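You operate a simulated robot arm through the tools that you are given. There is no shell and no other tool. Be economical: measure what you need, move in short steps, check, and stop when the job is done.

You run a simulated robot arm. Do the job below in one go: nothing can be reset, and whatever is moved stays where it is left.

## Task
Put one of the yoghurt tubs from the island worktop over the dishwasher on top of the red plum jar there.

The check looks at the end state, three seconds after you hand in, the way a careful person would. Anything else that was tipped, shoved, dropped, spilled or broken makes it a failure.

## Robot
A 7-joint arm with a two-finger parallel gripper, fixed in place. Base frame: the origin is at the foot of the arm, x ahead of it, y to its left, z up; the work surface is at about z = 920. Lengths are in mm, angles in degrees, forces in N, time in s.
Its first joint turns from -166.0 to 166.0 degrees. Payload 4.4 kg.
The tool frame sits at the grasp point between the pads (the TCP): z along the fingers, y along the line on which they close. The tips reach 23 mm beyond it. The gripper opens to 94 mm. The fingers are 38 mm wide and 10 mm thick; the gripper's body (54 by 96 mm) begins 39 mm behind the TCP.
Orientation is that of the tool frame in the base frame, as a unit quaternion [w, x, y, z]. With the fingers straight down and closing along the base's y, the tool's x points along the base's -x, its y along +y and its z along -z.

## Interface
- The arm moves only by the tool move_arm. Its argument "rows" is a list that holds one entry, the list of rows, each a list of 7 numbers: the shift along the tool's x, y, z in mm, then the turn, a rotation vector about the tool's x, y, z in degrees, then the finger opening in mm, from 0 to 94. In form: [[[tx, ty, tz, ax, ay, az, grip], ...]]. A call has 1 to 10 rows; each row shifts and turns the commanded pose from where the row before left it, along the tool's axes as they then stand. Each row takes 0.2 s and may step no farther than 50 mm and 8.6 degrees from the row before; otherwise, or with a gripper value out of range, the whole call is refused. A pose out of reach is approached as far as the arm can. The call stops where the force on the tool passes 40 N (or 10 N more than at its start, if that is more) or the arm is blocked; 0.2 s more then pass. Each finger travels about 72 mm/s and halts on what it meets, pressing with about 29 N; the grip force reading is that of the motor and also rises with nothing between the fingers. The clock runs only during rows and for 0.2 s after the last one: add rows that do not move to give the fingers time. The reply holds the time, the measured pose of the TCP, the force on the tool along the base axes, the opening and the grip force, in the units named above and with some noise.
- Cameras (640 x 400 px; columns grow to the right, rows downward): "scene" is fixed at [220.1, -501.7, 1692.6]; the picture's right is [0.85, -0.53, 0.00], its down [-0.24, -0.39, -0.89] and it looks along [0.47, 0.75, -0.46] (base axes); focal length 362 px, centre (320, 200). "wrist" rides on the gripper at [86, 16, -74] in the tool frame; the picture's right is [-0.18, 0.98, 0.00], its down [-0.58, -0.11, -0.81] and it looks along [-0.79, -0.15, 0.59] (tool axes); focal length 243 px, centre (320, 200). There is no depth. A picture from a camera that has moved, and an enlarged one, comes with that camera's place and axes in the base frame and with its lens.
- capture(camera): a new picture of that camera. No time passes.
- close_up(camera, box): a new picture of the part [left, top, right, bottom] of that camera's present view, enlarged. No time passes.
- job_done(): hands the job in; it is judged then, once.

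Work in short steps. Places have to be worked out from the pictures, the camera data and where the tool is seen: move nearer, look again, correct. Check each grasp and each placing, and mend what went wrong. You have 90 turns and 42 pictures in all, those below and enlarged ones among them. Open the gripper and draw the arm clear of the work before you hand the job in, unless the task says otherwise; then end with one line.

The tools are called after "Emit:" by a JSON object that holds its "op" and its "data". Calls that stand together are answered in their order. move_arm: Moves the arm, as the interface text tells. Its arguments: {"type":"object","properties":{"rows":{"type":"array","items":{"type":"array","items":{"type":"array","items":{"type":"number"}}}}},"required":["rows"]} The other tools are called the same way: capture (camera) takes a picture; close_up (camera, box) takes an enlarged picture of a part of a camera's view; job_done () hands the job in.

At the start:

```text
time: 0.0
position: [454.0, 401.2, 1232.2]
orientation: [-0.001, 0.0, 1.0, 0.0]
ft_force: [-0.2, -0.2, -0.1]
width: 94.1
grasp_force: 0.1
```

scene: 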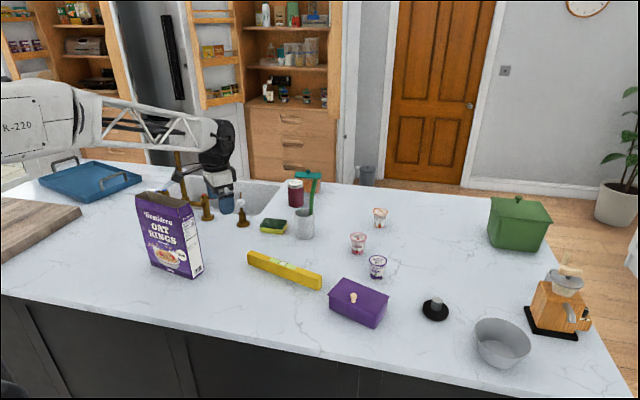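
wrist: 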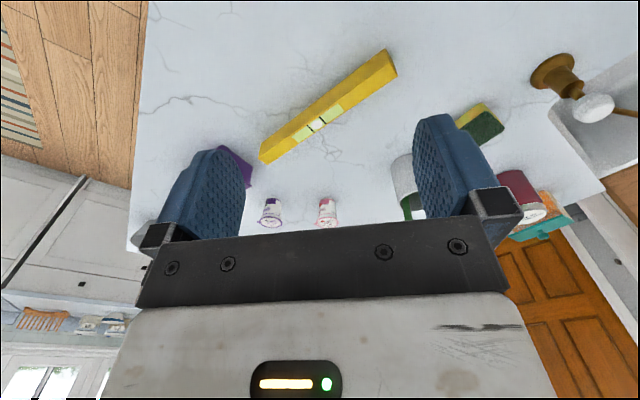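

I start with an enlarged look at the tubs and the jar to measure where they stand.

Emit:
{"op": "close_up", "data": {"camera": "scene", "box": [240, 160, 400, 260]}}

Emit:
{"op": "close_up", "data": {"camera": "scene", "box": [320, 200, 420, 290]}}

```text
4.00 times, centred on (320, 210) of scene
camera zoom: at [220.1, -501.7, 1692.6], right [0.85, -0.53, 0.0], down [-0.24, -0.39, -0.89], along [0.47, 0.75, -0.46], focal length 1449 px, centre (320, 160)
```

zoom: 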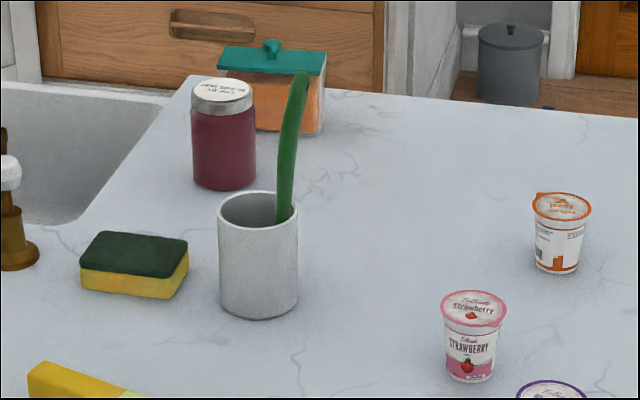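

```text
4.44 times, centred on (370, 245) of scene
camera zoom: at [220.1, -501.7, 1692.6], right [0.85, -0.53, 0.0], down [-0.24, -0.39, -0.89], along [0.47, 0.75, -0.46], focal length 1610 px, centre (98, 0)
```

zoom: 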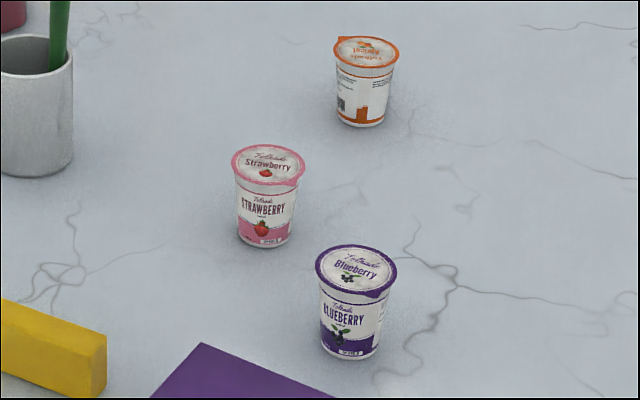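

The tubs stand near (868,184), (898,328) and (1087,430), and the jar near (893,778), about 1180 mm from the base. That is beyond straight-down reach, so I will need a tool tilted outward. First I turn the tool about its axis in free air so the camera sits on the outer or upper side when tilted.

Emit:
{"op": "move_arm", "data": {"rows": [[[0, 0, 0, 0, 0, 8.5, 94], [0, 0, 0, 0, 0, 8.5, 94], [0, 0, 0, 0, 0, 8.5, 94], [0, 0, 0, 0, 0, 8.5, 94], [0, 0, 0, 0, 0, 8.5, 94], [0, 0, 0, 0, 0, 8.5, 94], [0, 0, 0, 0, 0, 8.5, 94], [0, 0, 0, 0, 0, 8.5, 94]]]}}

```text
time: 1.8
position: [454.4, 401.0, 1232.5]
orientation: [0.0, 0.559, 0.829, 0.001]
ft_force: [0.3, -0.3, -0.1]
width: 94.1
grasp_force: 0.1
```

It follows: tool x now points at 112°. I continue to about 41°, which is outward along the jar's bearing.

Emit:
{"op": "move_arm", "data": {"rows": [[[0, 0, 0, 0, 0, 8.5, 94], [0, 0, 0, 0, 0, 8.5, 94], [0, 0, 0, 0, 0, 8.5, 94], [0, 0, 0, 0, 0, 8.5, 94], [0, 0, 0, 0, 0, 8.5, 94], [0, 0, 0, 0, 0, 8.5, 94], [0, 0, 0, 0, 0, 8.5, 94], [0, 0, 0, 0, 0, 8.5, 94], [0, 0, 0, 0, 0, 3, 94]]]}}

```text
time: 3.8
position: [454.9, 399.4, 1231.5]
orientation: [-0.002, 0.906, 0.423, -0.001]
ft_force: [0.3, -0.6, 0.1]
width: 93.9
grasp_force: 0.0
out of reach, approached as far as the arm can: row 8, 9
```

Joint limit reached at about 50°, which is close enough. Now I tilt the fingers outward (about tool y) and see how it follows.

Emit:
{"op": "move_arm", "data": {"rows": [[[0, 0, 0, 0, 0, -8.5, 94], [0, 0, 0, 0, 0, -2, 94], [0, 0, 0, 0, 8.5, 0, 94], [0, 0, 0, 0, 8.5, 0, 94], [0, 0, 0, 0, 8.5, 0, 94], [0, 0, 0, 0, 8.5, 0, 94], [0, 0, 0, 0, 8.5, 0, 94]]]}}

```text
time: 5.4
position: [453.7, 402.8, 1232.9]
orientation: [-0.185, 0.805, 0.468, 0.313]
ft_force: [0.0, 0.4, 0.4]
width: 93.8
grasp_force: 0.0
```

Heading is about 60° with a 43° tilt. I tilt further to about 68° and turn the heading back toward 43°, still in free air.

Emit:
{"op": "move_arm", "data": {"rows": [[[0, 0, 0, -5.75, 0, 6.24, 94], [0, 0, 0, -5.75, 0, 6.24, 94], [0, 0, 0, 0, 8.5, 0, 94], [0, 0, 0, 0, 8.5, 0, 94], [0, 0, 0, 0, 8.5, 0, 94], [0, 0, 0, 0, 0, 0, 94]]]}}

Emit:
{"op": "capture", "data": {"camera": "scene"}}

```text
time: 6.8
position: [503.0, 440.1, 1109.6]
orientation: [-0.179, 0.819, 0.324, 0.439]
ft_force: [0.1, 0.4, -10.4]
width: 94.0
grasp_force: 0.1
out of reach, approached as far as the arm can: row 2
```

```text
37 pictures are left
```

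scene: 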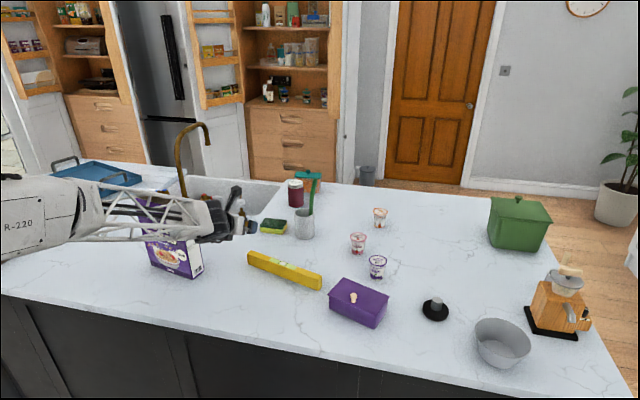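

The tool unexpectedly sagged to z=1110 and shows a 10 N vertical force. I look closely at what is happening before moving.

Emit:
{"op": "close_up", "data": {"camera": "scene", "box": [120, 160, 280, 280]}}

Emit:
{"op": "capture", "data": {"camera": "wrist"}}

```text
3.33 times, centred on (200, 220) of scene
camera zoom: at [220.1, -501.7, 1692.6], right [0.85, -0.53, 0.0], down [-0.24, -0.39, -0.89], along [0.47, 0.75, -0.46], focal length 1208 px, centre (720, 133)
```

zoom: 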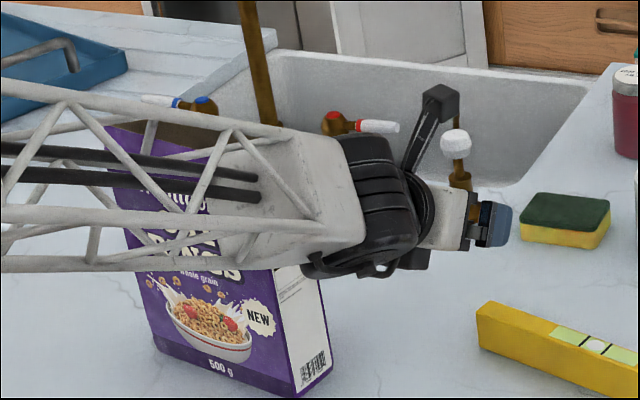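

```text
35 pictures are left
camera wrist: at [503.8, 419.1, 1222.5], right [0.6, -0.78, -0.16], down [-0.8, -0.6, -0.04], along [-0.07, 0.15, -0.99], focal length 243 px, centre (320, 200)
```

wrist: 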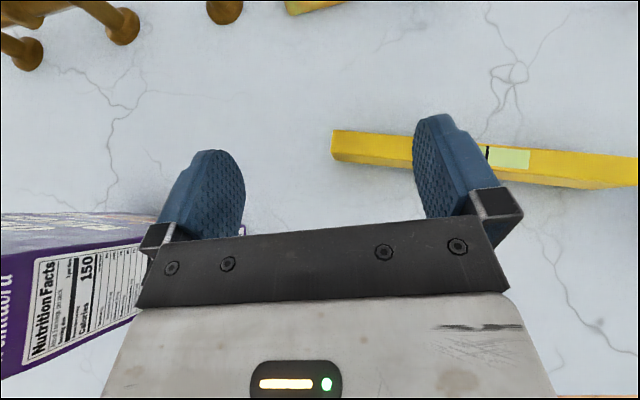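

The link looks about 100 mm clear of the cereal box. I hold still for a moment to see whether it settles or rises back to the commanded pose.

Emit:
{"op": "move_arm", "data": {"rows": [[[0, 0, 0, 0, 0, 0, 94]]]}}

```text
time: 7.2
position: [458.1, 401.0, 1219.3]
orientation: [-0.208, 0.772, 0.307, 0.517]
ft_force: [-3.1, -2.6, 4.8]
width: 94.2
grasp_force: 0.0
```

It was only a passing change of configuration and it is returning to the commanded pose. One more hold, then a picture.

Emit:
{"op": "move_arm", "data": {"rows": [[[0, 0, 0, 0, 0, 0, 94], [0, 0, 0, 0, 0, 0, 94]]]}}

Emit:
{"op": "capture", "data": {"camera": "scene"}}

```text
time: 7.8
position: [457.1, 399.2, 1222.5]
orientation: [-0.209, 0.77, 0.306, 0.52]
ft_force: [-1.0, -0.6, 0.2]
width: 94.2
grasp_force: 0.1
```

```text
34 pictures are left
```

scene: 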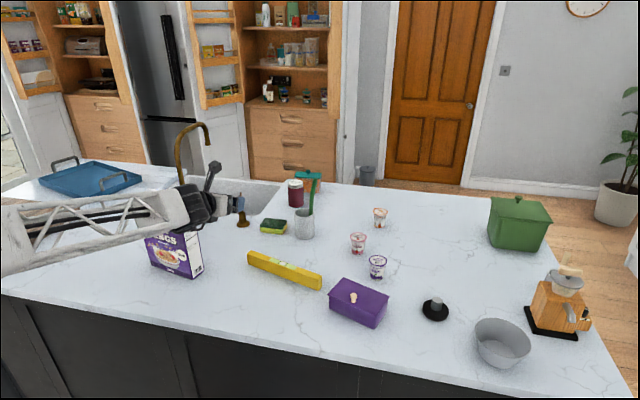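

Everything is still in place; heading is 43.6° with a 68° tilt. Now I test the reach toward a point above the jar at z≈1240, in free air, going part of the way first.

Emit:
{"op": "move_arm", "data": {"rows": [[[17.8, 1.9, 40.7, 0, 0, 0, 94], [17.8, 1.9, 40.7, 0, 0, 0, 94], [17.8, 1.9, 40.7, 0, 0, 0, 94], [17.8, 1.9, 40.7, 0, 0, 0, 94], [17.8, 1.9, 40.7, 0, 0, 0, 94], [17.8, 1.9, 40.7, 0, 0, 0, 94], [17.8, 1.9, 40.7, 0, 0, 0, 94], [17.8, 1.9, 40.7, 0, 0, 0, 94]]]}}

```text
time: 9.6
position: [724.7, 634.9, 1233.8]
orientation: [-0.209, 0.77, 0.308, 0.518]
ft_force: [0.0, 0.5, 0.7]
width: 93.7
grasp_force: 0.0
```

On track at r=963. I continue to see whether r≈1140–1180 is reachable.

Emit:
{"op": "move_arm", "data": {"rows": [[[17.8, 1.9, 40.7, 0, 0, 0, 94], [17.8, 1.9, 40.7, 0, 0, 0, 94], [17.8, 1.9, 40.7, 0, 0, 0, 94], [17.8, 1.9, 40.7, 0, 0, 0, 94], [17.8, 1.9, 40.7, 0, 0, 0, 94]]]}}

Emit:
{"op": "capture", "data": {"camera": "wrist"}}

Emit:
{"op": "capture", "data": {"camera": "scene"}}

```text
time: 10.8
position: [864.8, 754.5, 1342.0]
orientation: [-0.224, 0.748, 0.294, 0.551]
ft_force: [3.5, 2.8, -9.2]
width: 94.1
grasp_force: 0.0
```

```text
33 pictures are left
camera wrist: at [844.0, 711.5, 1447.1], right [0.64, -0.75, -0.19], down [-0.76, -0.57, -0.32], along [0.13, 0.35, -0.93], focal length 243 px, centre (320, 200)
```

wrist: 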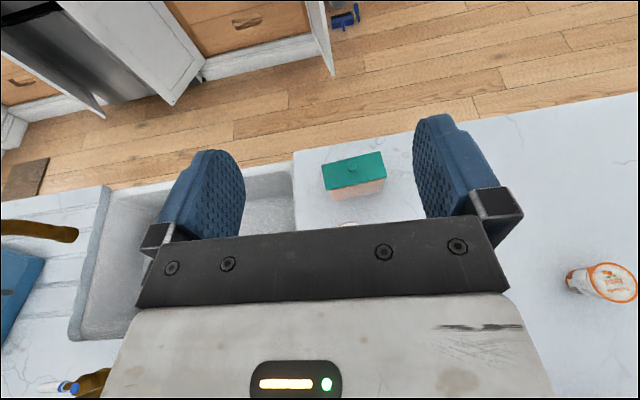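

```text
32 pictures are left
```

scene: 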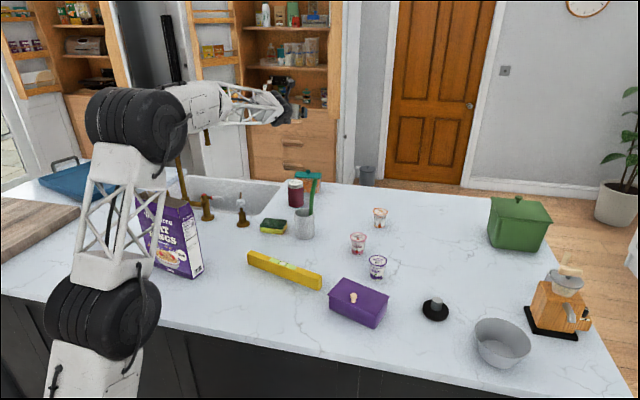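

The arm again changed configuration (elbow now high) and is in transit. I let it settle.

Emit:
{"op": "move_arm", "data": {"rows": [[[0, 0, 0, 0, 0, 0, 94], [0, 0, 0, 0, 0, 0, 94], [0, 0, 0, 0, 0, 0, 94]]]}}

```text
time: 11.6
position: [891.4, 778.2, 1240.6]
orientation: [-0.209, 0.77, 0.306, 0.519]
ft_force: [-0.1, 0.0, 0.1]
width: 94.0
grasp_force: 0.1
```

It reaches r=1184 at z=1240 with no trouble. Now I test lower, to z≈1110, still clear above the jar.

Emit:
{"op": "move_arm", "data": {"rows": [[[-40, 0, 16, 0, 0, 0, 94], [-40, 0, 16, 0, 0, 0, 94], [-40, 0, 16, 0, 0, 0, 94], [0, 0, 0, 0, 0, 0, 94]]]}}

Emit:
{"op": "capture", "data": {"camera": "scene"}}

Emit:
{"op": "capture", "data": {"camera": "wrist"}}

```text
time: 12.6
position: [893.2, 777.8, 1108.9]
orientation: [-0.207, 0.771, 0.306, 0.519]
ft_force: [-0.5, 0.1, -1.6]
width: 94.2
grasp_force: 0.2
```

```text
31 pictures are left
```

scene: 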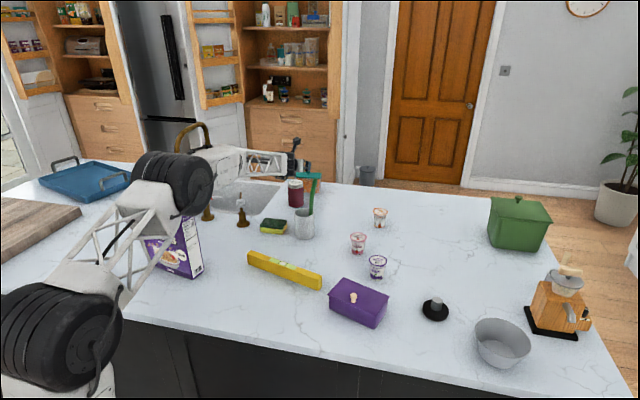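

```text
30 pictures are left
camera wrist: at [876.5, 741.6, 1215.7], right [0.63, -0.76, -0.17], down [-0.78, -0.59, -0.24], along [0.08, 0.28, -0.96], focal length 243 px, centre (320, 200)
```

wrist: 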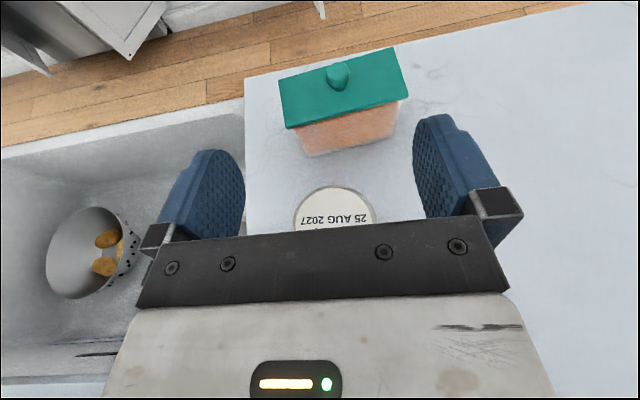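

The pose above the jar works, and the jar lid is near (888,776). I check that the elbow is clear of the cereal box.

Emit:
{"op": "close_up", "data": {"camera": "scene", "box": [100, 130, 260, 290]}}

```text
2.50 times, centred on (180, 210) of scene
camera zoom: at [220.1, -501.7, 1692.6], right [0.85, -0.53, 0.0], down [-0.24, -0.39, -0.89], along [0.47, 0.75, -0.46], focal length 906 px, centre (670, 175)
```

zoom: 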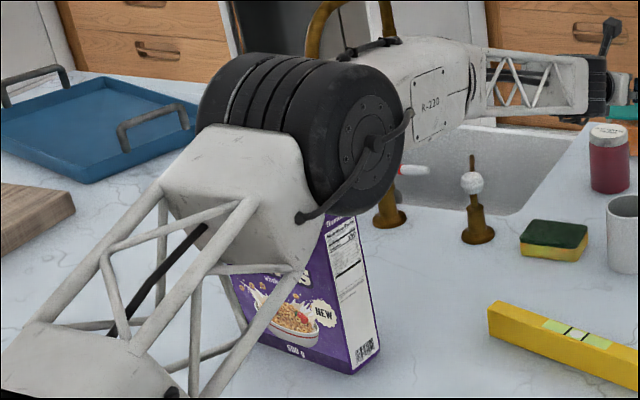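

The elbow drum comes out at about z≈1370, well above the box. I test a somewhat smaller tilt (60°), and lower, here, since that gives more clearance at the tub later.

Emit:
{"op": "move_arm", "data": {"rows": [[[0, 0, 0, 0, -8, 0, 94], [-17.3, 0, 10, 0, 0, 0, 94], [0, 0, 0, 0, 0, 0, 94]]]}}

```text
time: 13.4
position: [895.6, 782.4, 1094.0]
orientation: [-0.197, 0.792, 0.317, 0.482]
ft_force: [0.3, 0.0, -0.2]
width: 94.1
grasp_force: 0.0
out of reach, approached as far as the arm can: row 1
```

At 63° it meets its limit over the jar, so I keep about 67°. I raise, retract a little, restore the tilt and turn the heading to 30° for the strawberry tub.

Emit:
{"op": "move_arm", "data": {"rows": [[[40, 0, -20, 0, 4, 0, 94], [40, 0, -20, 0, 0, 0, 94], [0, 0, -45, 0, 0, 0, 94], [0, 0, -45, -6.44, 0, 2.73, 94], [0, 0, 0, -6.44, 0, 2.73, 94], [0, 0, 0, 0, 0, 0, 94]]]}}

```text
time: 14.8
position: [834.4, 725.9, 1221.7]
orientation: [-0.143, 0.807, 0.213, 0.532]
ft_force: [0.2, -0.2, 0.7]
width: 94.1
grasp_force: 0.0
```

Heading is 30° and tilt 67° as intended. I move sideways at z≈1220 to a point behind and above the strawberry tub.

Emit:
{"op": "move_arm", "data": {"rows": [[[-10.3, 37.8, -24.5, 0, 0, 0, 94], [-10.3, 37.8, -24.5, 0, 0, 0, 94], [-10.3, 37.8, -24.5, 0, 0, 0, 94], [-10.3, 37.8, -24.5, 0, 0, 0, 94], [-10.3, 37.8, -24.5, 0, 0, 0, 94], [-10.3, 37.8, -24.5, 0, 0, 0, 94], [-10.3, 37.8, -24.5, 0, 0, 0, 94], [-10.3, 37.8, -24.5, 0, 0, 0, 94], [-10.3, 37.8, -24.5, 0, 0, 0, 94], [-10.3, 37.8, -24.5, 0, 0, 0, 94]]]}}

Emit:
{"op": "capture", "data": {"camera": "wrist"}}

Emit:
{"op": "capture", "data": {"camera": "scene"}}

```text
time: 17.0
position: [792.6, 263.7, 1219.9]
orientation: [-0.143, 0.808, 0.213, 0.531]
ft_force: [0.5, -0.4, -0.5]
width: 94.1
grasp_force: 0.1
```

```text
28 pictures are left
camera wrist: at [770.1, 233.1, 1328.1], right [0.43, -0.89, -0.17], down [-0.9, -0.39, -0.22], along [0.12, 0.25, -0.96], focal length 243 px, centre (320, 200)
```

wrist: 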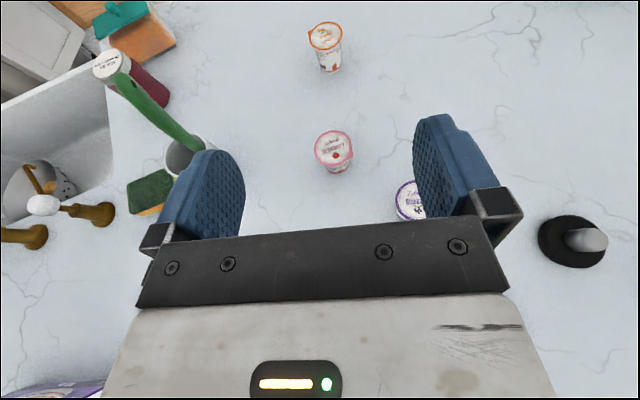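

```text
27 pictures are left
```

scene: 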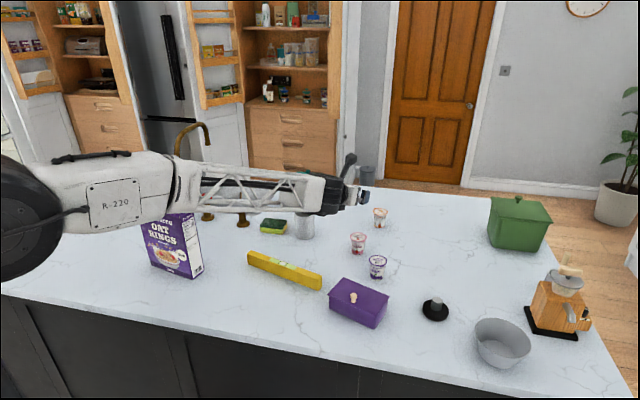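

The strawberry tub appears near (891–900, 328–335), and blueberry is off to the right. I descend to z≈1070 behind the tub and measure again.

Emit:
{"op": "move_arm", "data": {"rows": [[[-46, 0, 19.6, 0, 0, 0, 94], [-46, 0, 19.6, 0, 0, 0, 94], [-46, 0, 19.6, 0, 0, 0, 94], [0, 0, 0, 0, 0, 0, 94]]]}}

Emit:
{"op": "capture", "data": {"camera": "wrist"}}

Emit:
{"op": "close_up", "data": {"camera": "scene", "box": [280, 160, 420, 280]}}

```text
time: 18.0
position: [791.4, 265.8, 1070.7]
orientation: [-0.144, 0.807, 0.213, 0.532]
ft_force: [-0.1, 0.5, 0.1]
width: 94.2
grasp_force: 0.0
```

```text
26 pictures are left
camera wrist: at [768.5, 233.8, 1178.9], right [0.43, -0.89, -0.17], down [-0.9, -0.39, -0.22], along [0.13, 0.25, -0.96], focal length 243 px, centre (320, 200)
```

wrist: 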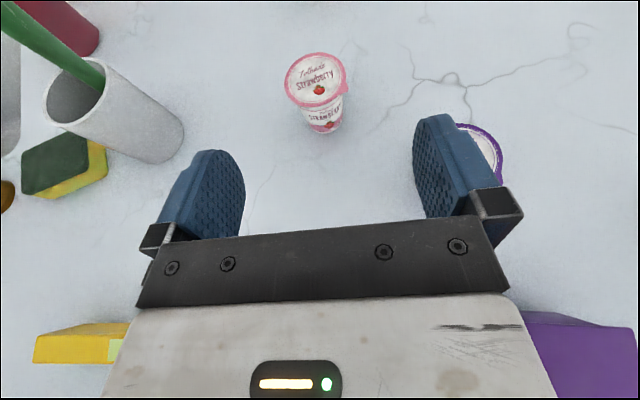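

```text
3.33 times, centred on (350, 220) of scene
camera zoom: at [220.1, -501.7, 1692.6], right [0.85, -0.53, 0.0], down [-0.24, -0.39, -0.89], along [0.47, 0.75, -0.46], focal length 1208 px, centre (220, 133)
```

zoom: 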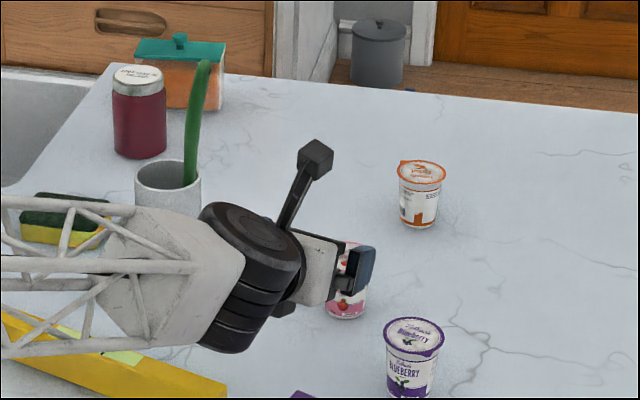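

Triangulating gives the tub axis at about (888,333) with the lid at z≈997, and the blueberry has enough sideways clearance. I move to a point 60 mm back on the approach line.

Emit:
{"op": "move_arm", "data": {"rows": [[[-27.8, -5.1, 38, 0, 0, 0, 94], [-27.8, -5.1, 38, 0, 0, 0, 94], [0, 0, 0, 0, 0, 0, 94]]]}}

Emit:
{"op": "capture", "data": {"camera": "wrist"}}

Emit:
{"op": "close_up", "data": {"camera": "scene", "box": [280, 190, 400, 310]}}

```text
time: 18.8
position: [827.4, 297.4, 989.3]
orientation: [-0.144, 0.807, 0.214, 0.532]
ft_force: [0.2, 0.5, 0.2]
width: 93.9
grasp_force: 0.0
```

```text
24 pictures are left
camera wrist: at [805.1, 267.0, 1097.2], right [0.43, -0.89, -0.17], down [-0.9, -0.39, -0.22], along [0.13, 0.25, -0.96], focal length 243 px, centre (320, 200)
```

wrist: 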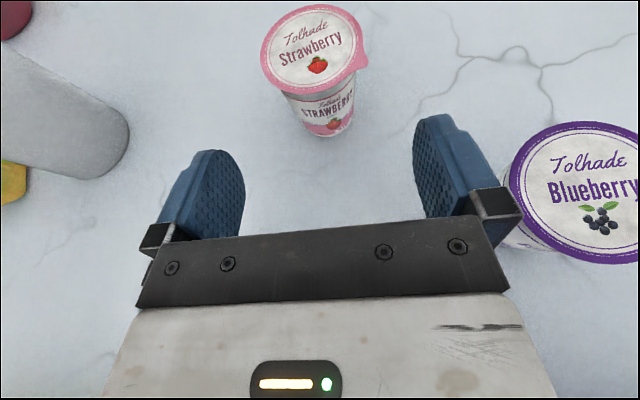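

```text
3.33 times, centred on (340, 250) of scene
camera zoom: at [220.1, -501.7, 1692.6], right [0.85, -0.53, 0.0], down [-0.24, -0.39, -0.89], along [0.47, 0.75, -0.46], focal length 1208 px, centre (253, 33)
```

zoom: 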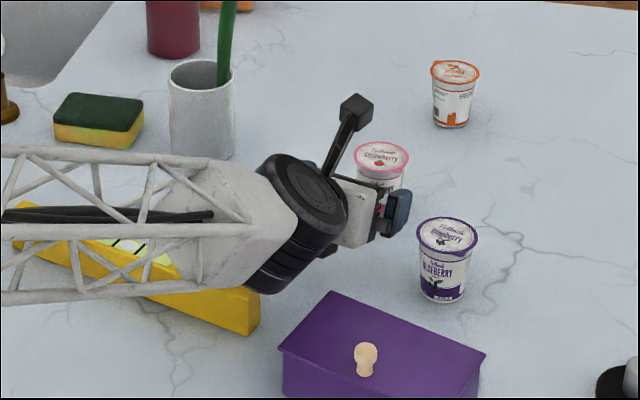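

The tail of the tool would pass within about 10 mm of the blueberry lid. I narrow the fingers to 80 and turn the heading from 30° to 15°, so the tail swings away from it.

Emit:
{"op": "move_arm", "data": {"rows": [[[0, 0, 0, 0, 0, 0, 80], [0, 0, 0, -6.9, 0, 2.93, 80], [0, 0, 0, -6.9, 0, 2.93, 80], [0, 0, 0, 0, 0, 0, 80]]]}}

Emit:
{"op": "capture", "data": {"camera": "wrist"}}

Emit:
{"op": "close_up", "data": {"camera": "scene", "box": [280, 190, 400, 310]}}

```text
time: 19.8
position: [828.7, 289.4, 987.3]
orientation: [-0.106, 0.833, 0.148, 0.522]
ft_force: [0.3, -0.8, 0.0]
width: 80.0
grasp_force: 0.1
out of reach, approached as far as the arm can: row 3
```

```text
22 pictures are left
camera wrist: at [807.4, 262.0, 1096.8], right [0.28, -0.94, -0.19], down [-0.95, -0.25, -0.17], along [0.12, 0.23, -0.97], focal length 243 px, centre (320, 200)
```

wrist: 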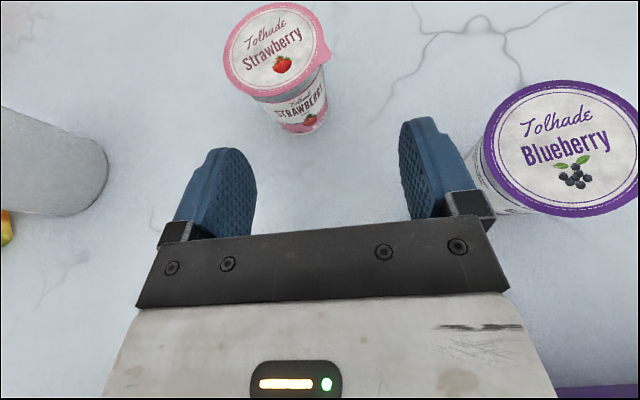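

```text
3.33 times, centred on (340, 250) of scene
camera zoom: at [220.1, -501.7, 1692.6], right [0.85, -0.53, 0.0], down [-0.24, -0.39, -0.89], along [0.47, 0.75, -0.46], focal length 1208 px, centre (253, 33)
```

zoom: 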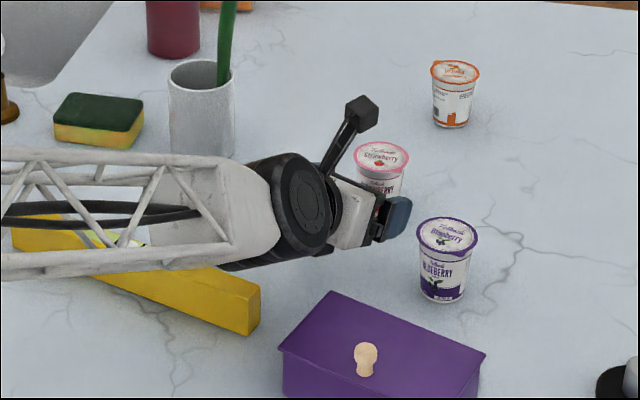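

It met a joint limit at heading 21.5° with a slight roll. I back off to about 25°, level the roll and restore the tilt, then check.

Emit:
{"op": "move_arm", "data": {"rows": [[[0, 0, 0, 2.7, 2, -2.7, 80], [0, 0, 0, 0, 0, 0, 80]]]}}

```text
time: 20.4
position: [836.8, 274.5, 996.6]
orientation: [-0.097, 0.816, 0.15, 0.55]
ft_force: [-0.5, -0.7, 0.0]
width: 80.0
grasp_force: 0.1
out of reach, approached as far as the arm can: row 1
```

The arm slid along its limit toward the blueberry, so I lift away before anything touches. I turn the heading back up by 8° and look again.

Emit:
{"op": "move_arm", "data": {"rows": [[[46, 0, -19, 0, 0, 0, 80], [0, -20, 0, 7.4, 0, -3.0, 80], [0, 0, 0, 0, 0, 0, 80], [0, 0, 0, 0, 0, 0, 80]]]}}

Emit:
{"op": "capture", "data": {"camera": "wrist"}}

```text
time: 21.4
position: [833.6, 286.6, 1048.9]
orientation: [-0.12, 0.803, 0.195, 0.55]
ft_force: [-1.0, -0.6, -0.1]
width: 80.1
grasp_force: 0.0
out of reach, approached as far as the arm can: row 1
```

```text
20 pictures are left
camera wrist: at [805.6, 258.1, 1157.2], right [0.38, -0.91, -0.15], down [-0.91, -0.34, -0.25], along [0.18, 0.23, -0.96], focal length 243 px, centre (320, 200)
```

wrist: 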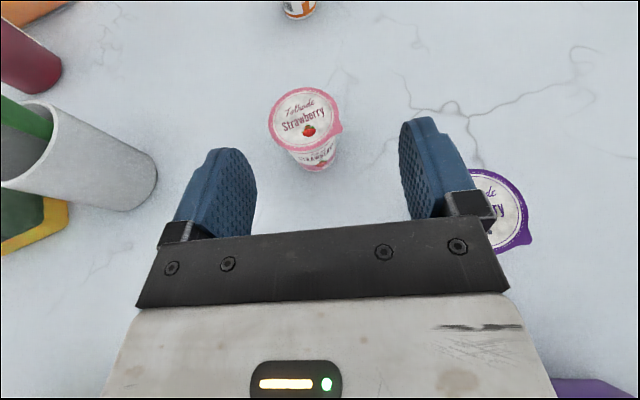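

Nothing was touched, and the tub is still at (889,332). I set the heading to 30° with no roll, which worked before, and go to a point 45 mm back on the approach line.

Emit:
{"op": "move_arm", "data": {"rows": [[[0, 0, 0, 3.7, 0, -0.1, 80], [-28.2, -5.7, 19, 0, 0, 0, 80], [-28.2, -5.7, 19, 0, 0, 0, 80], [0, 0, 0, 0, 0, 0, 80]]]}}

Emit:
{"op": "capture", "data": {"camera": "wrist"}}

```text
time: 22.4
position: [840.2, 303.4, 982.8]
orientation: [-0.144, 0.798, 0.213, 0.544]
ft_force: [0.4, -0.6, -0.5]
width: 80.1
grasp_force: 0.0
```

```text
19 pictures are left
camera wrist: at [815.8, 271.5, 1090.3], right [0.43, -0.89, -0.17], down [-0.89, -0.38, -0.25], along [0.15, 0.26, -0.95], focal length 243 px, centre (320, 200)
```

wrist: 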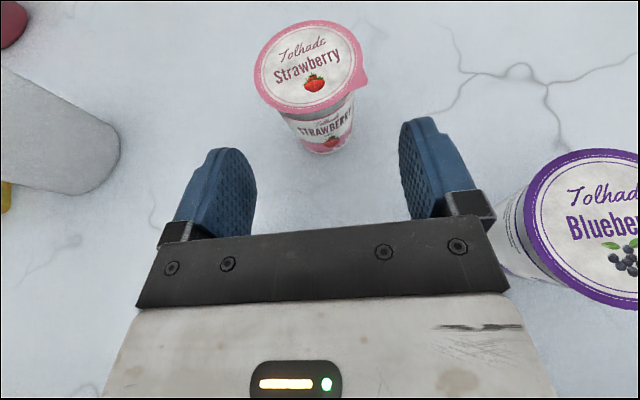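

Sideways alignment is within about 1 mm, and the tub is 54 mm ahead. I slide 42 mm along the tool axis so the fingers straddle it.

Emit:
{"op": "move_arm", "data": {"rows": [[[0, 0.5, 14, 0, 0, 0, 80], [0, 0.5, 14, 0, 0, 0, 80], [0, 0, 14, 0, 0, 0, 80], [0, 0, 0, 0, 0, 0, 80]]]}}

Emit:
{"op": "capture", "data": {"camera": "wrist"}}

Emit:
{"op": "close_up", "data": {"camera": "scene", "box": [310, 200, 410, 290]}}

```text
time: 23.4
position: [875.2, 322.9, 968.2]
orientation: [-0.145, 0.799, 0.213, 0.544]
ft_force: [-0.4, -1.0, 0.2]
width: 80.2
grasp_force: 0.0
```

```text
18 pictures are left
camera wrist: at [850.4, 290.3, 1075.7], right [0.43, -0.89, -0.17], down [-0.89, -0.38, -0.25], along [0.15, 0.26, -0.95], focal length 243 px, centre (320, 200)
```

wrist: 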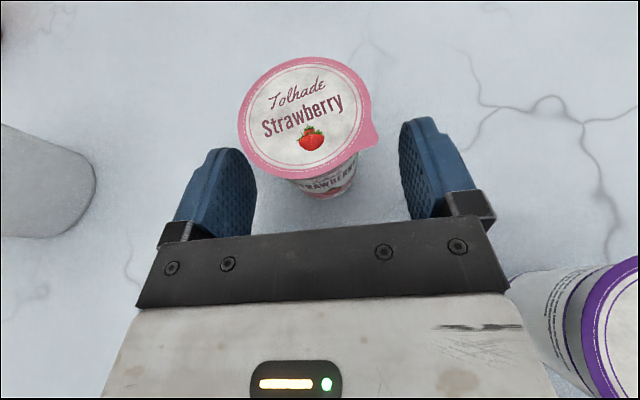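

```text
4.44 times, centred on (360, 245) of scene
camera zoom: at [220.1, -501.7, 1692.6], right [0.85, -0.53, 0.0], down [-0.24, -0.39, -0.89], along [0.47, 0.75, -0.46], focal length 1610 px, centre (142, 0)
```

zoom: 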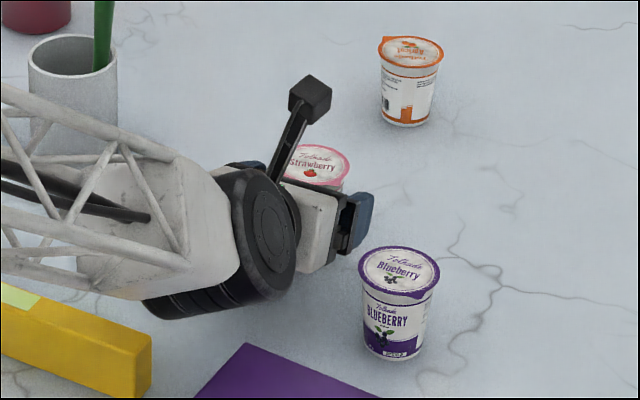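

The tub is 17 mm ahead of the TCP and centred sideways to within 1 mm, well inside the pads. I close the fingers.

Emit:
{"op": "move_arm", "data": {"rows": [[[0, 0, 0, 0, 0, 0, 65], [0, 0, 0, 0, 0, 0, 50], [0, 0, 0, 0, 0, 0, 40], [0, 0, 0, 0, 0, 0, 30], [0, 0, 0, 0, 0, 0, 30]]]}}

Emit:
{"op": "capture", "data": {"camera": "wrist"}}

```text
time: 24.6
position: [875.3, 322.3, 967.6]
orientation: [-0.144, 0.799, 0.213, 0.544]
ft_force: [0.0, 0.3, 1.9]
width: 52.1
grasp_force: 29.4
```

```text
16 pictures are left
camera wrist: at [850.2, 290.1, 1075.9], right [0.43, -0.89, -0.17], down [-0.89, -0.38, -0.25], along [0.15, 0.26, -0.95], focal length 243 px, centre (320, 200)
```

wrist: 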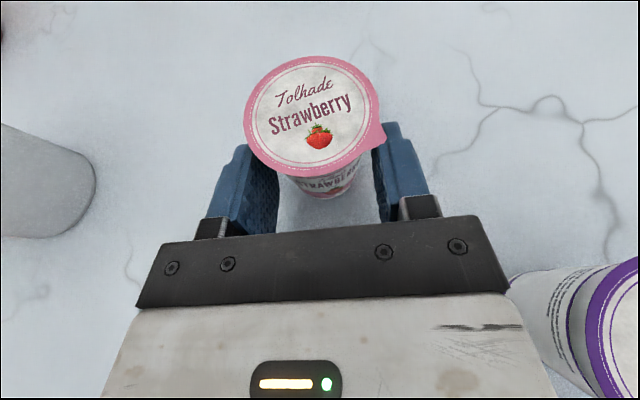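

It grips at 52 mm with 29 N. I lift straight up 30 mm in small steps and check.

Emit:
{"op": "move_arm", "data": {"rows": [[[9.3, 0, -3.6, 0, 0, 0, 30], [9.3, 0, -3.6, 0, 0, 0, 30], [9.3, 0, -3.6, 0, 0, 0, 30], [0, 0, 0, 0, 0, 0, 30]]]}}

Emit:
{"op": "close_up", "data": {"camera": "scene", "box": [310, 190, 410, 280]}}

```text
time: 25.6
position: [875.2, 322.3, 997.8]
orientation: [-0.144, 0.799, 0.213, 0.544]
ft_force: [0.6, -0.4, -2.4]
width: 52.1
grasp_force: 29.4
```

```text
4.44 times, centred on (360, 235) of scene
camera zoom: at [220.1, -501.7, 1692.6], right [0.85, -0.53, 0.0], down [-0.24, -0.39, -0.89], along [0.47, 0.75, -0.46], focal length 1610 px, centre (142, 44)
```

zoom: 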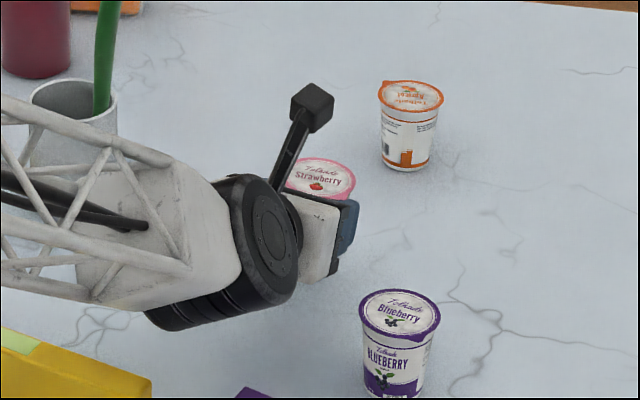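

The tub lifted with its lid and stays upright. I raise it to z≈1220 for the carry.

Emit:
{"op": "move_arm", "data": {"rows": [[[41.8, 0, -16.4, 0, 0, 0, 30], [41.8, 0, -16.4, 0, 0, 0, 30], [41.8, 0, -16.4, 0, 0, 0, 30], [41.8, 0, -16.4, 0, 0, 0, 30], [41.8, 0, -16.4, 0, 0, 0, 30], [0, 0, 0, 0, 0, 0, 30]]]}}

```text
time: 27.0
position: [876.5, 322.2, 1221.5]
orientation: [-0.145, 0.799, 0.213, 0.543]
ft_force: [-0.3, -0.4, -0.9]
width: 52.3
grasp_force: 28.5
```

The grip is steady. I carry it sideways along the same lane as before, toward the jar.

Emit:
{"op": "move_arm", "data": {"rows": [[[6.06, -37, 15.3, 0, 0, 0, 30], [6.06, -37, 15.3, 0, 0, 0, 30], [6.06, -37, 15.3, 0, 0, 0, 30], [6.06, -37, 15.3, 0, 0, 0, 30], [6.06, -37, 15.3, 0, 0, 0, 30], [6.06, -37, 15.3, 0, 0, 0, 30], [6.06, -37, 15.3, 0, 0, 0, 30], [6.06, -37, 15.3, 0, 0, 0, 30], [6.06, -37, 15.3, 0, 0, 0, 30], [6.06, -37, 15.3, 0, 0, 0, 30]]]}}

```text
time: 29.2
position: [836.2, 725.4, 1222.2]
orientation: [-0.143, 0.799, 0.212, 0.545]
ft_force: [-0.8, -0.5, -0.1]
width: 51.9
grasp_force: 28.8
```

I turn the heading to 43° here, then go forward and down to z≈1130 just above the jar.

Emit:
{"op": "move_arm", "data": {"rows": [[[0, 0, 0, 6.05, 0, -2.37, 30], [0, 0, 0, 6.05, 0, -2.37, 30], [-21.7, -0.6, 28.7, 0, 0, 0, 30], [-21.7, -0.6, 28.7, 0, 0, 0, 30], [-21.7, -0.6, 28.7, 0, 0, 0, 30], [0, 0, 0, 0, 0, 0, 30]]]}}

Emit:
{"op": "capture", "data": {"camera": "wrist"}}

Emit:
{"op": "close_up", "data": {"camera": "scene", "box": [260, 130, 340, 220]}}

```text
time: 30.6
position: [876.2, 766.3, 1130.0]
orientation: [-0.205, 0.77, 0.302, 0.524]
ft_force: [-0.1, -0.3, -1.1]
width: 51.8
grasp_force: 28.6
```

```text
14 pictures are left
camera wrist: at [858.7, 728.9, 1237.5], right [0.62, -0.77, -0.17], down [-0.78, -0.57, -0.24], along [0.09, 0.28, -0.95], focal length 243 px, centre (320, 200)
```

wrist: 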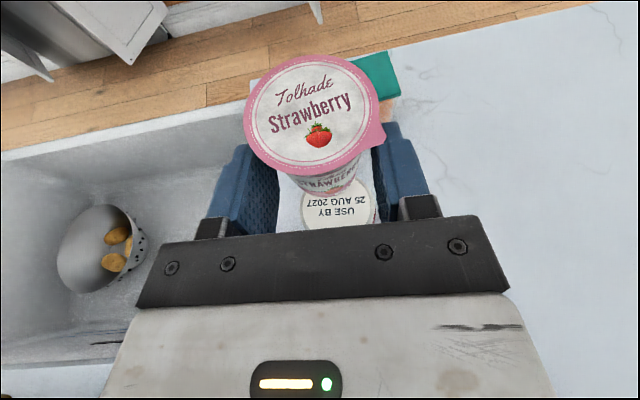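

```text
4.44 times, centred on (300, 175) of scene
camera zoom: at [220.1, -501.7, 1692.6], right [0.85, -0.53, 0.0], down [-0.24, -0.39, -0.89], along [0.47, 0.75, -0.46], focal length 1610 px, centre (409, 311)
```

zoom: 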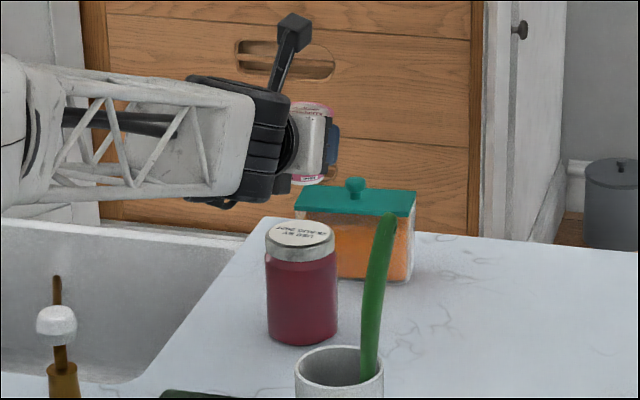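

The tub is about 6 mm off the jar axis: tub near (890.5,775.5), jar lid near (885,776). I shift (−6,+2), lower 28 mm and look again.

Emit:
{"op": "move_arm", "data": {"rows": [[[-1.1, -5.5, -2.8, 0, 0, 0, 30], [-26, 0, 10.3, 0, 0, 0, 30], [0, 0, 0, 0, 0, 0, 30]]]}}

Emit:
{"op": "close_up", "data": {"camera": "wrist", "box": [220, 40, 420, 240]}}

Emit:
{"op": "close_up", "data": {"camera": "scene", "box": [270, 150, 330, 220]}}

```text
time: 31.4
position: [869.0, 767.8, 1103.2]
orientation: [-0.205, 0.77, 0.302, 0.524]
ft_force: [-0.6, 0.3, -0.6]
width: 52.1
grasp_force: 29.2
```

```text
2.00 times, centred on (320, 140) of wrist
camera zoom: at [852.7, 730.8, 1210.0], right [0.62, -0.77, -0.17], down [-0.78, -0.57, -0.24], along [0.09, 0.28, -0.95], focal length 485 px, centre (320, 320)
```

zoom: 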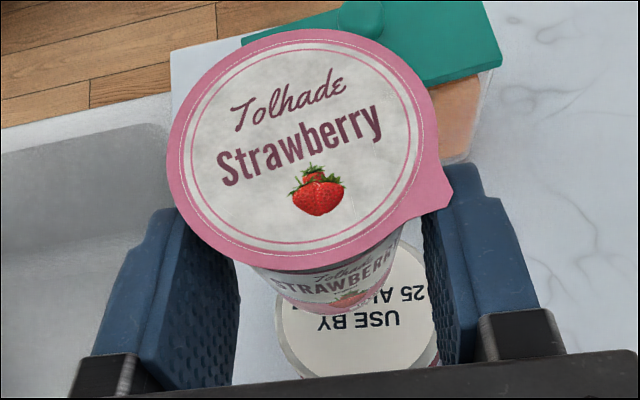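

```text
5.71 times, centred on (300, 185) of scene
camera zoom: at [220.1, -501.7, 1692.6], right [0.85, -0.53, 0.0], down [-0.24, -0.39, -0.89], along [0.47, 0.75, -0.46], focal length 2070 px, centre (434, 286)
```

zoom: 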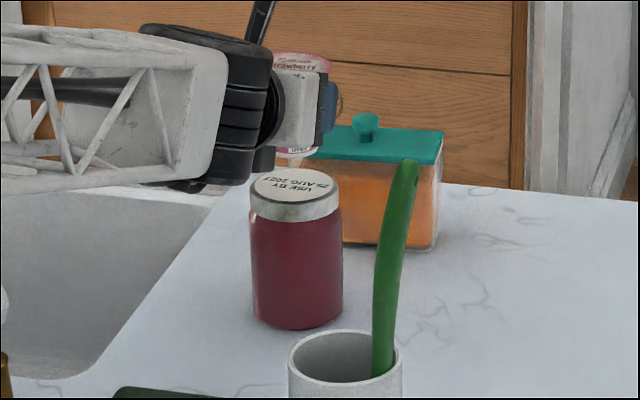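

Sideways alignment looks right in both views; the fore-aft position is less certain. I lower 18 mm so the gap is small and compare directly.

Emit:
{"op": "move_arm", "data": {"rows": [[[-8.4, 0, 3.3, 0, 0, 0, 30], [-8.4, 0, 3.3, 0, 0, 0, 30], [0, 0, 0, 0, 0, 0, 30]]]}}

Emit:
{"op": "close_up", "data": {"camera": "scene", "box": [280, 160, 312, 192]}}

Emit:
{"op": "close_up", "data": {"camera": "wrist", "box": [270, 130, 400, 240]}}

```text
time: 32.2
position: [869.7, 766.2, 1083.5]
orientation: [-0.204, 0.77, 0.301, 0.525]
ft_force: [0.1, -0.2, -0.8]
width: 52.1
grasp_force: 29.3
```

```text
12.50 times, centred on (296, 176) of scene
camera zoom: at [220.1, -501.7, 1692.6], right [0.85, -0.53, 0.0], down [-0.24, -0.39, -0.89], along [0.47, 0.75, -0.46], focal length 4528 px, centre (620, 500)
```

zoom: 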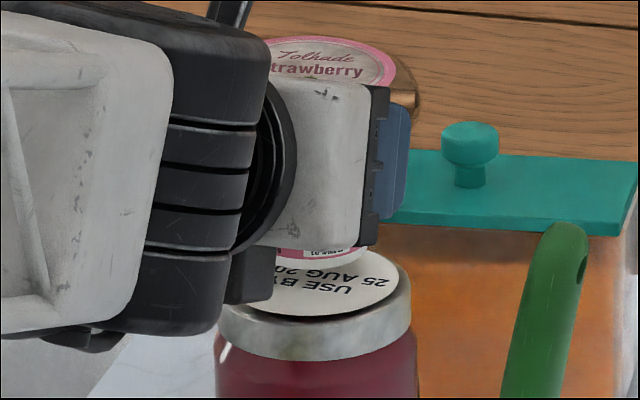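

```text
3.64 times, centred on (335, 185) of wrist
camera zoom: at [852.6, 730.1, 1192.1], right [0.62, -0.77, -0.17], down [-0.78, -0.57, -0.25], along [0.09, 0.28, -0.95], focal length 882 px, centre (266, 254)
```

zoom: 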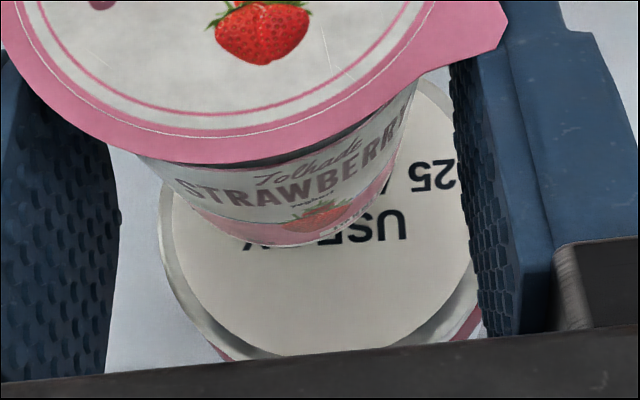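

Comparing the tub's base rim with the lid rim directly, the tub sits about 6 mm too far back. I shift it by (−2.5,−6.5) and look again from both cameras.

Emit:
{"op": "move_arm", "data": {"rows": [[[-2.3, 3.1, -5.8, 0, 0, 0, 30], [0, 0, 0, 0, 0, 0, 30]]]}}

Emit:
{"op": "close_up", "data": {"camera": "wrist", "box": [270, 130, 400, 240]}}

```text
time: 32.8
position: [867.3, 759.9, 1083.2]
orientation: [-0.206, 0.769, 0.303, 0.524]
ft_force: [0.8, 0.1, -1.1]
width: 52.0
grasp_force: 28.7
```

```text
3.64 times, centred on (335, 185) of wrist
camera zoom: at [850.1, 723.7, 1191.9], right [0.62, -0.77, -0.17], down [-0.78, -0.57, -0.24], along [0.09, 0.28, -0.95], focal length 882 px, centre (266, 254)
```

zoom: 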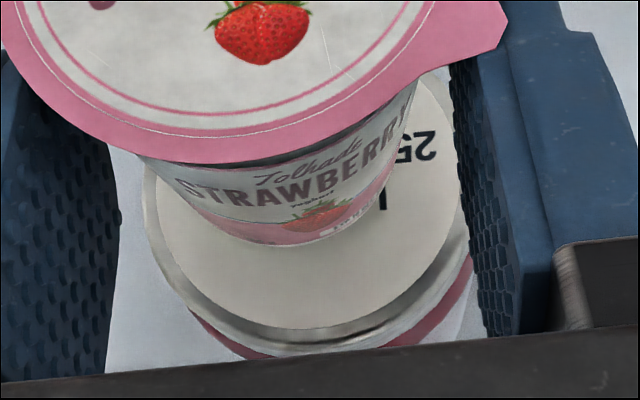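

The lid top is now fully visible at the near edge, and the tub is still about 3–4 mm too far. I shift (−1.5,−3) and begin lowering in 2 mm steps.

Emit:
{"op": "move_arm", "data": {"rows": [[[-1.15, 1.2, -2.9, 0, 0, 0, 30], [0, 0, 0, 0, 0, 0, 30], [-1.86, 0, 0.74, 0, 0, 0, 30], [-1.86, 0, 0.74, 0, 0, 0, 30], [-1.86, 0, 0.74, 0, 0, 0, 30], [0, 0, 0, 0, 0, 0, 30]]]}}

```text
time: 34.2
position: [865.7, 756.7, 1078.8]
orientation: [-0.204, 0.77, 0.301, 0.525]
ft_force: [-0.2, -0.5, -1.8]
width: 51.9
grasp_force: 29.1
```

No contact yet. I lower in 1.5 mm steps and watch for an upward force.

Emit:
{"op": "move_arm", "data": {"rows": [[[-1.4, 0, 0.55, 0, 0, 0, 30], [0, 0, 0, 0, 0, 0, 30]]]}}

Emit:
{"op": "move_arm", "data": {"rows": [[[-1.4, 0, 0.55, 0, 0, 0, 30], [0, 0, 0, 0, 0, 0, 30]]]}}

```text
time: 34.8
position: [865.6, 757.9, 1077.2]
orientation: [-0.205, 0.769, 0.302, 0.525]
ft_force: [-0.8, 0.0, -0.4]
width: 52.3
grasp_force: 28.7
```

```text
time: 35.4
position: [864.9, 759.1, 1076.7]
orientation: [-0.205, 0.769, 0.302, 0.524]
ft_force: [-0.7, 0.0, 9.8]
width: 51.8
grasp_force: 29.2
```

Contact: +9.8 N at z≈1076, which matches a jar top at 1028. I check the seating before releasing.

Emit:
{"op": "close_up", "data": {"camera": "wrist", "box": [270, 130, 400, 240]}}

Emit:
{"op": "close_up", "data": {"camera": "scene", "box": [280, 160, 312, 192]}}

```text
3.64 times, centred on (335, 185) of wrist
camera zoom: at [848.0, 720.8, 1184.4], right [0.62, -0.77, -0.17], down [-0.78, -0.57, -0.25], along [0.09, 0.29, -0.95], focal length 882 px, centre (266, 254)
```

zoom: 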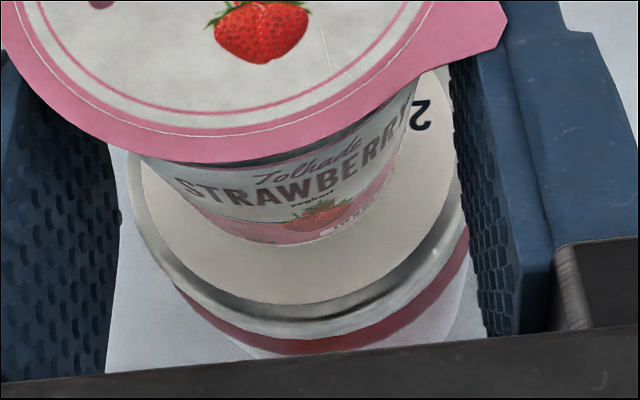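

```text
12.50 times, centred on (296, 176) of scene
camera zoom: at [220.1, -501.7, 1692.6], right [0.85, -0.53, 0.0], down [-0.24, -0.39, -0.89], along [0.47, 0.75, -0.46], focal length 4528 px, centre (620, 500)
```

zoom: 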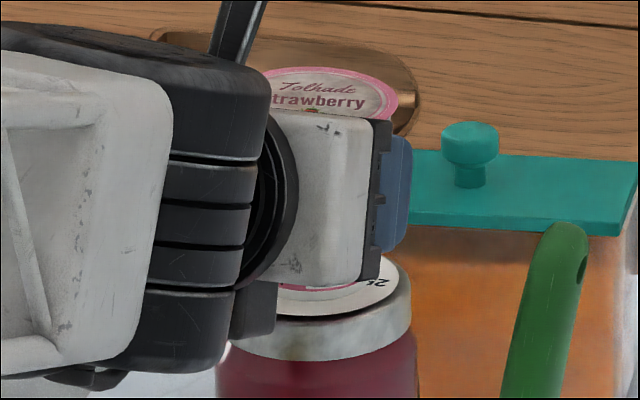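

The tub base sits within about 3 mm of the lid centre and is seated flat. I ease off slightly, then open in stages.

Emit:
{"op": "move_arm", "data": {"rows": [[[0.6, 0, -0.2, 0, 0, 0, 30], [0, 0, 0, 0, 0, 0, 50], [0, 0, 0, 0, 0, 0, 56], [0, 0, 0, 0, 0, 0, 64], [0, 0, 0, 0, 0, 0, 76], [0, 0, 0, 0, 0, 0, 84], [0, 0, 0, 0, 0, 0, 84]]]}}

Emit:
{"op": "close_up", "data": {"camera": "wrist", "box": [200, 40, 440, 240]}}

```text
time: 37.0
position: [865.3, 757.1, 1075.6]
orientation: [-0.204, 0.77, 0.301, 0.524]
ft_force: [-0.1, 0.5, -0.6]
width: 84.1
grasp_force: 0.1
```

```text
2.00 times, centred on (320, 140) of wrist
camera zoom: at [848.2, 720.9, 1183.8], right [0.62, -0.77, -0.17], down [-0.78, -0.57, -0.25], along [0.09, 0.28, -0.95], focal length 485 px, centre (320, 320)
```

zoom: 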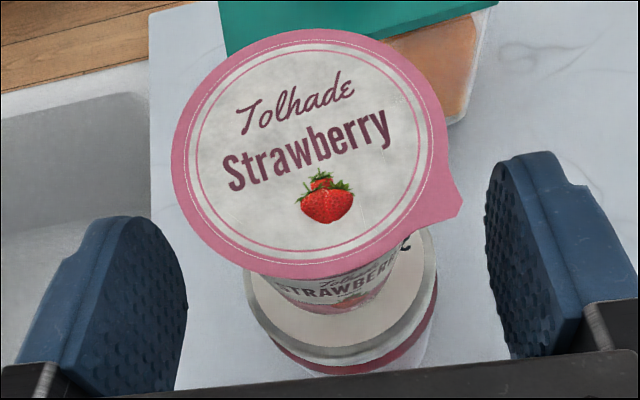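

The tub stands on the jar by itself. I withdraw straight back along the tool axis.

Emit:
{"op": "move_arm", "data": {"rows": [[[0, 0, -12, 0, 0, 0, 84], [0, 0, -20, 0, 0, 0, 84], [0, 0, -30, 0, 0, 0, 84], [0, 0, -30, 0, 0, 0, 84], [0, 0, -30, 0, 0, 0, 84], [28, 0, -30, 0, 0, 0, 84], [28, 0, -30, 0, 0, 0, 84], [0, 0, 0, 0, 0, 0, 84]]]}}

Emit:
{"op": "capture", "data": {"camera": "scene"}}

Emit:
{"op": "close_up", "data": {"camera": "scene", "box": [260, 140, 340, 220]}}

```text
time: 38.8
position: [756.8, 657.2, 1194.5]
orientation: [-0.205, 0.769, 0.302, 0.524]
ft_force: [0.0, 0.5, -0.6]
width: 84.1
grasp_force: 0.0
```

```text
4 pictures are left
```

scene: 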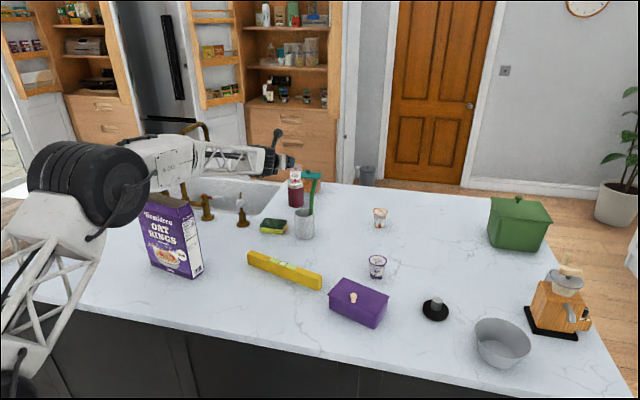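

```text
5.00 times, centred on (300, 180) of scene
camera zoom: at [220.1, -501.7, 1692.6], right [0.85, -0.53, 0.0], down [-0.24, -0.39, -0.89], along [0.47, 0.75, -0.46], focal length 1811 px, centre (420, 300)
```

zoom: 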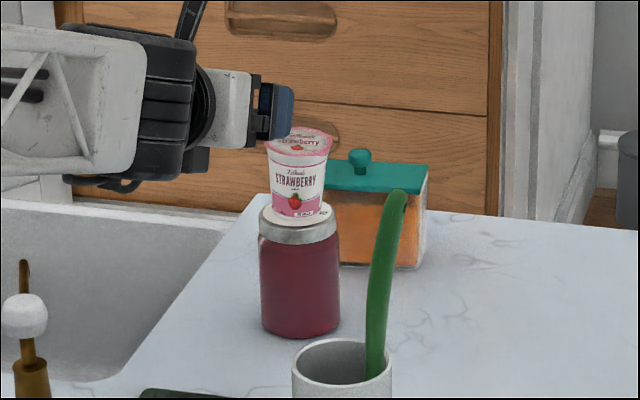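

The tub stands upright and centred on the jar, everything else is where it was, and the arm is about 160 mm clear with the gripper open. I hand in.

Emit:
{"op": "job_done", "data": {}}

```text
The job is handed in.
```

The strawberry yoghurt tub is standing upright on the red plum jar's lid, within about 3 mm of centre, and in the last picture nothing else had been moved.
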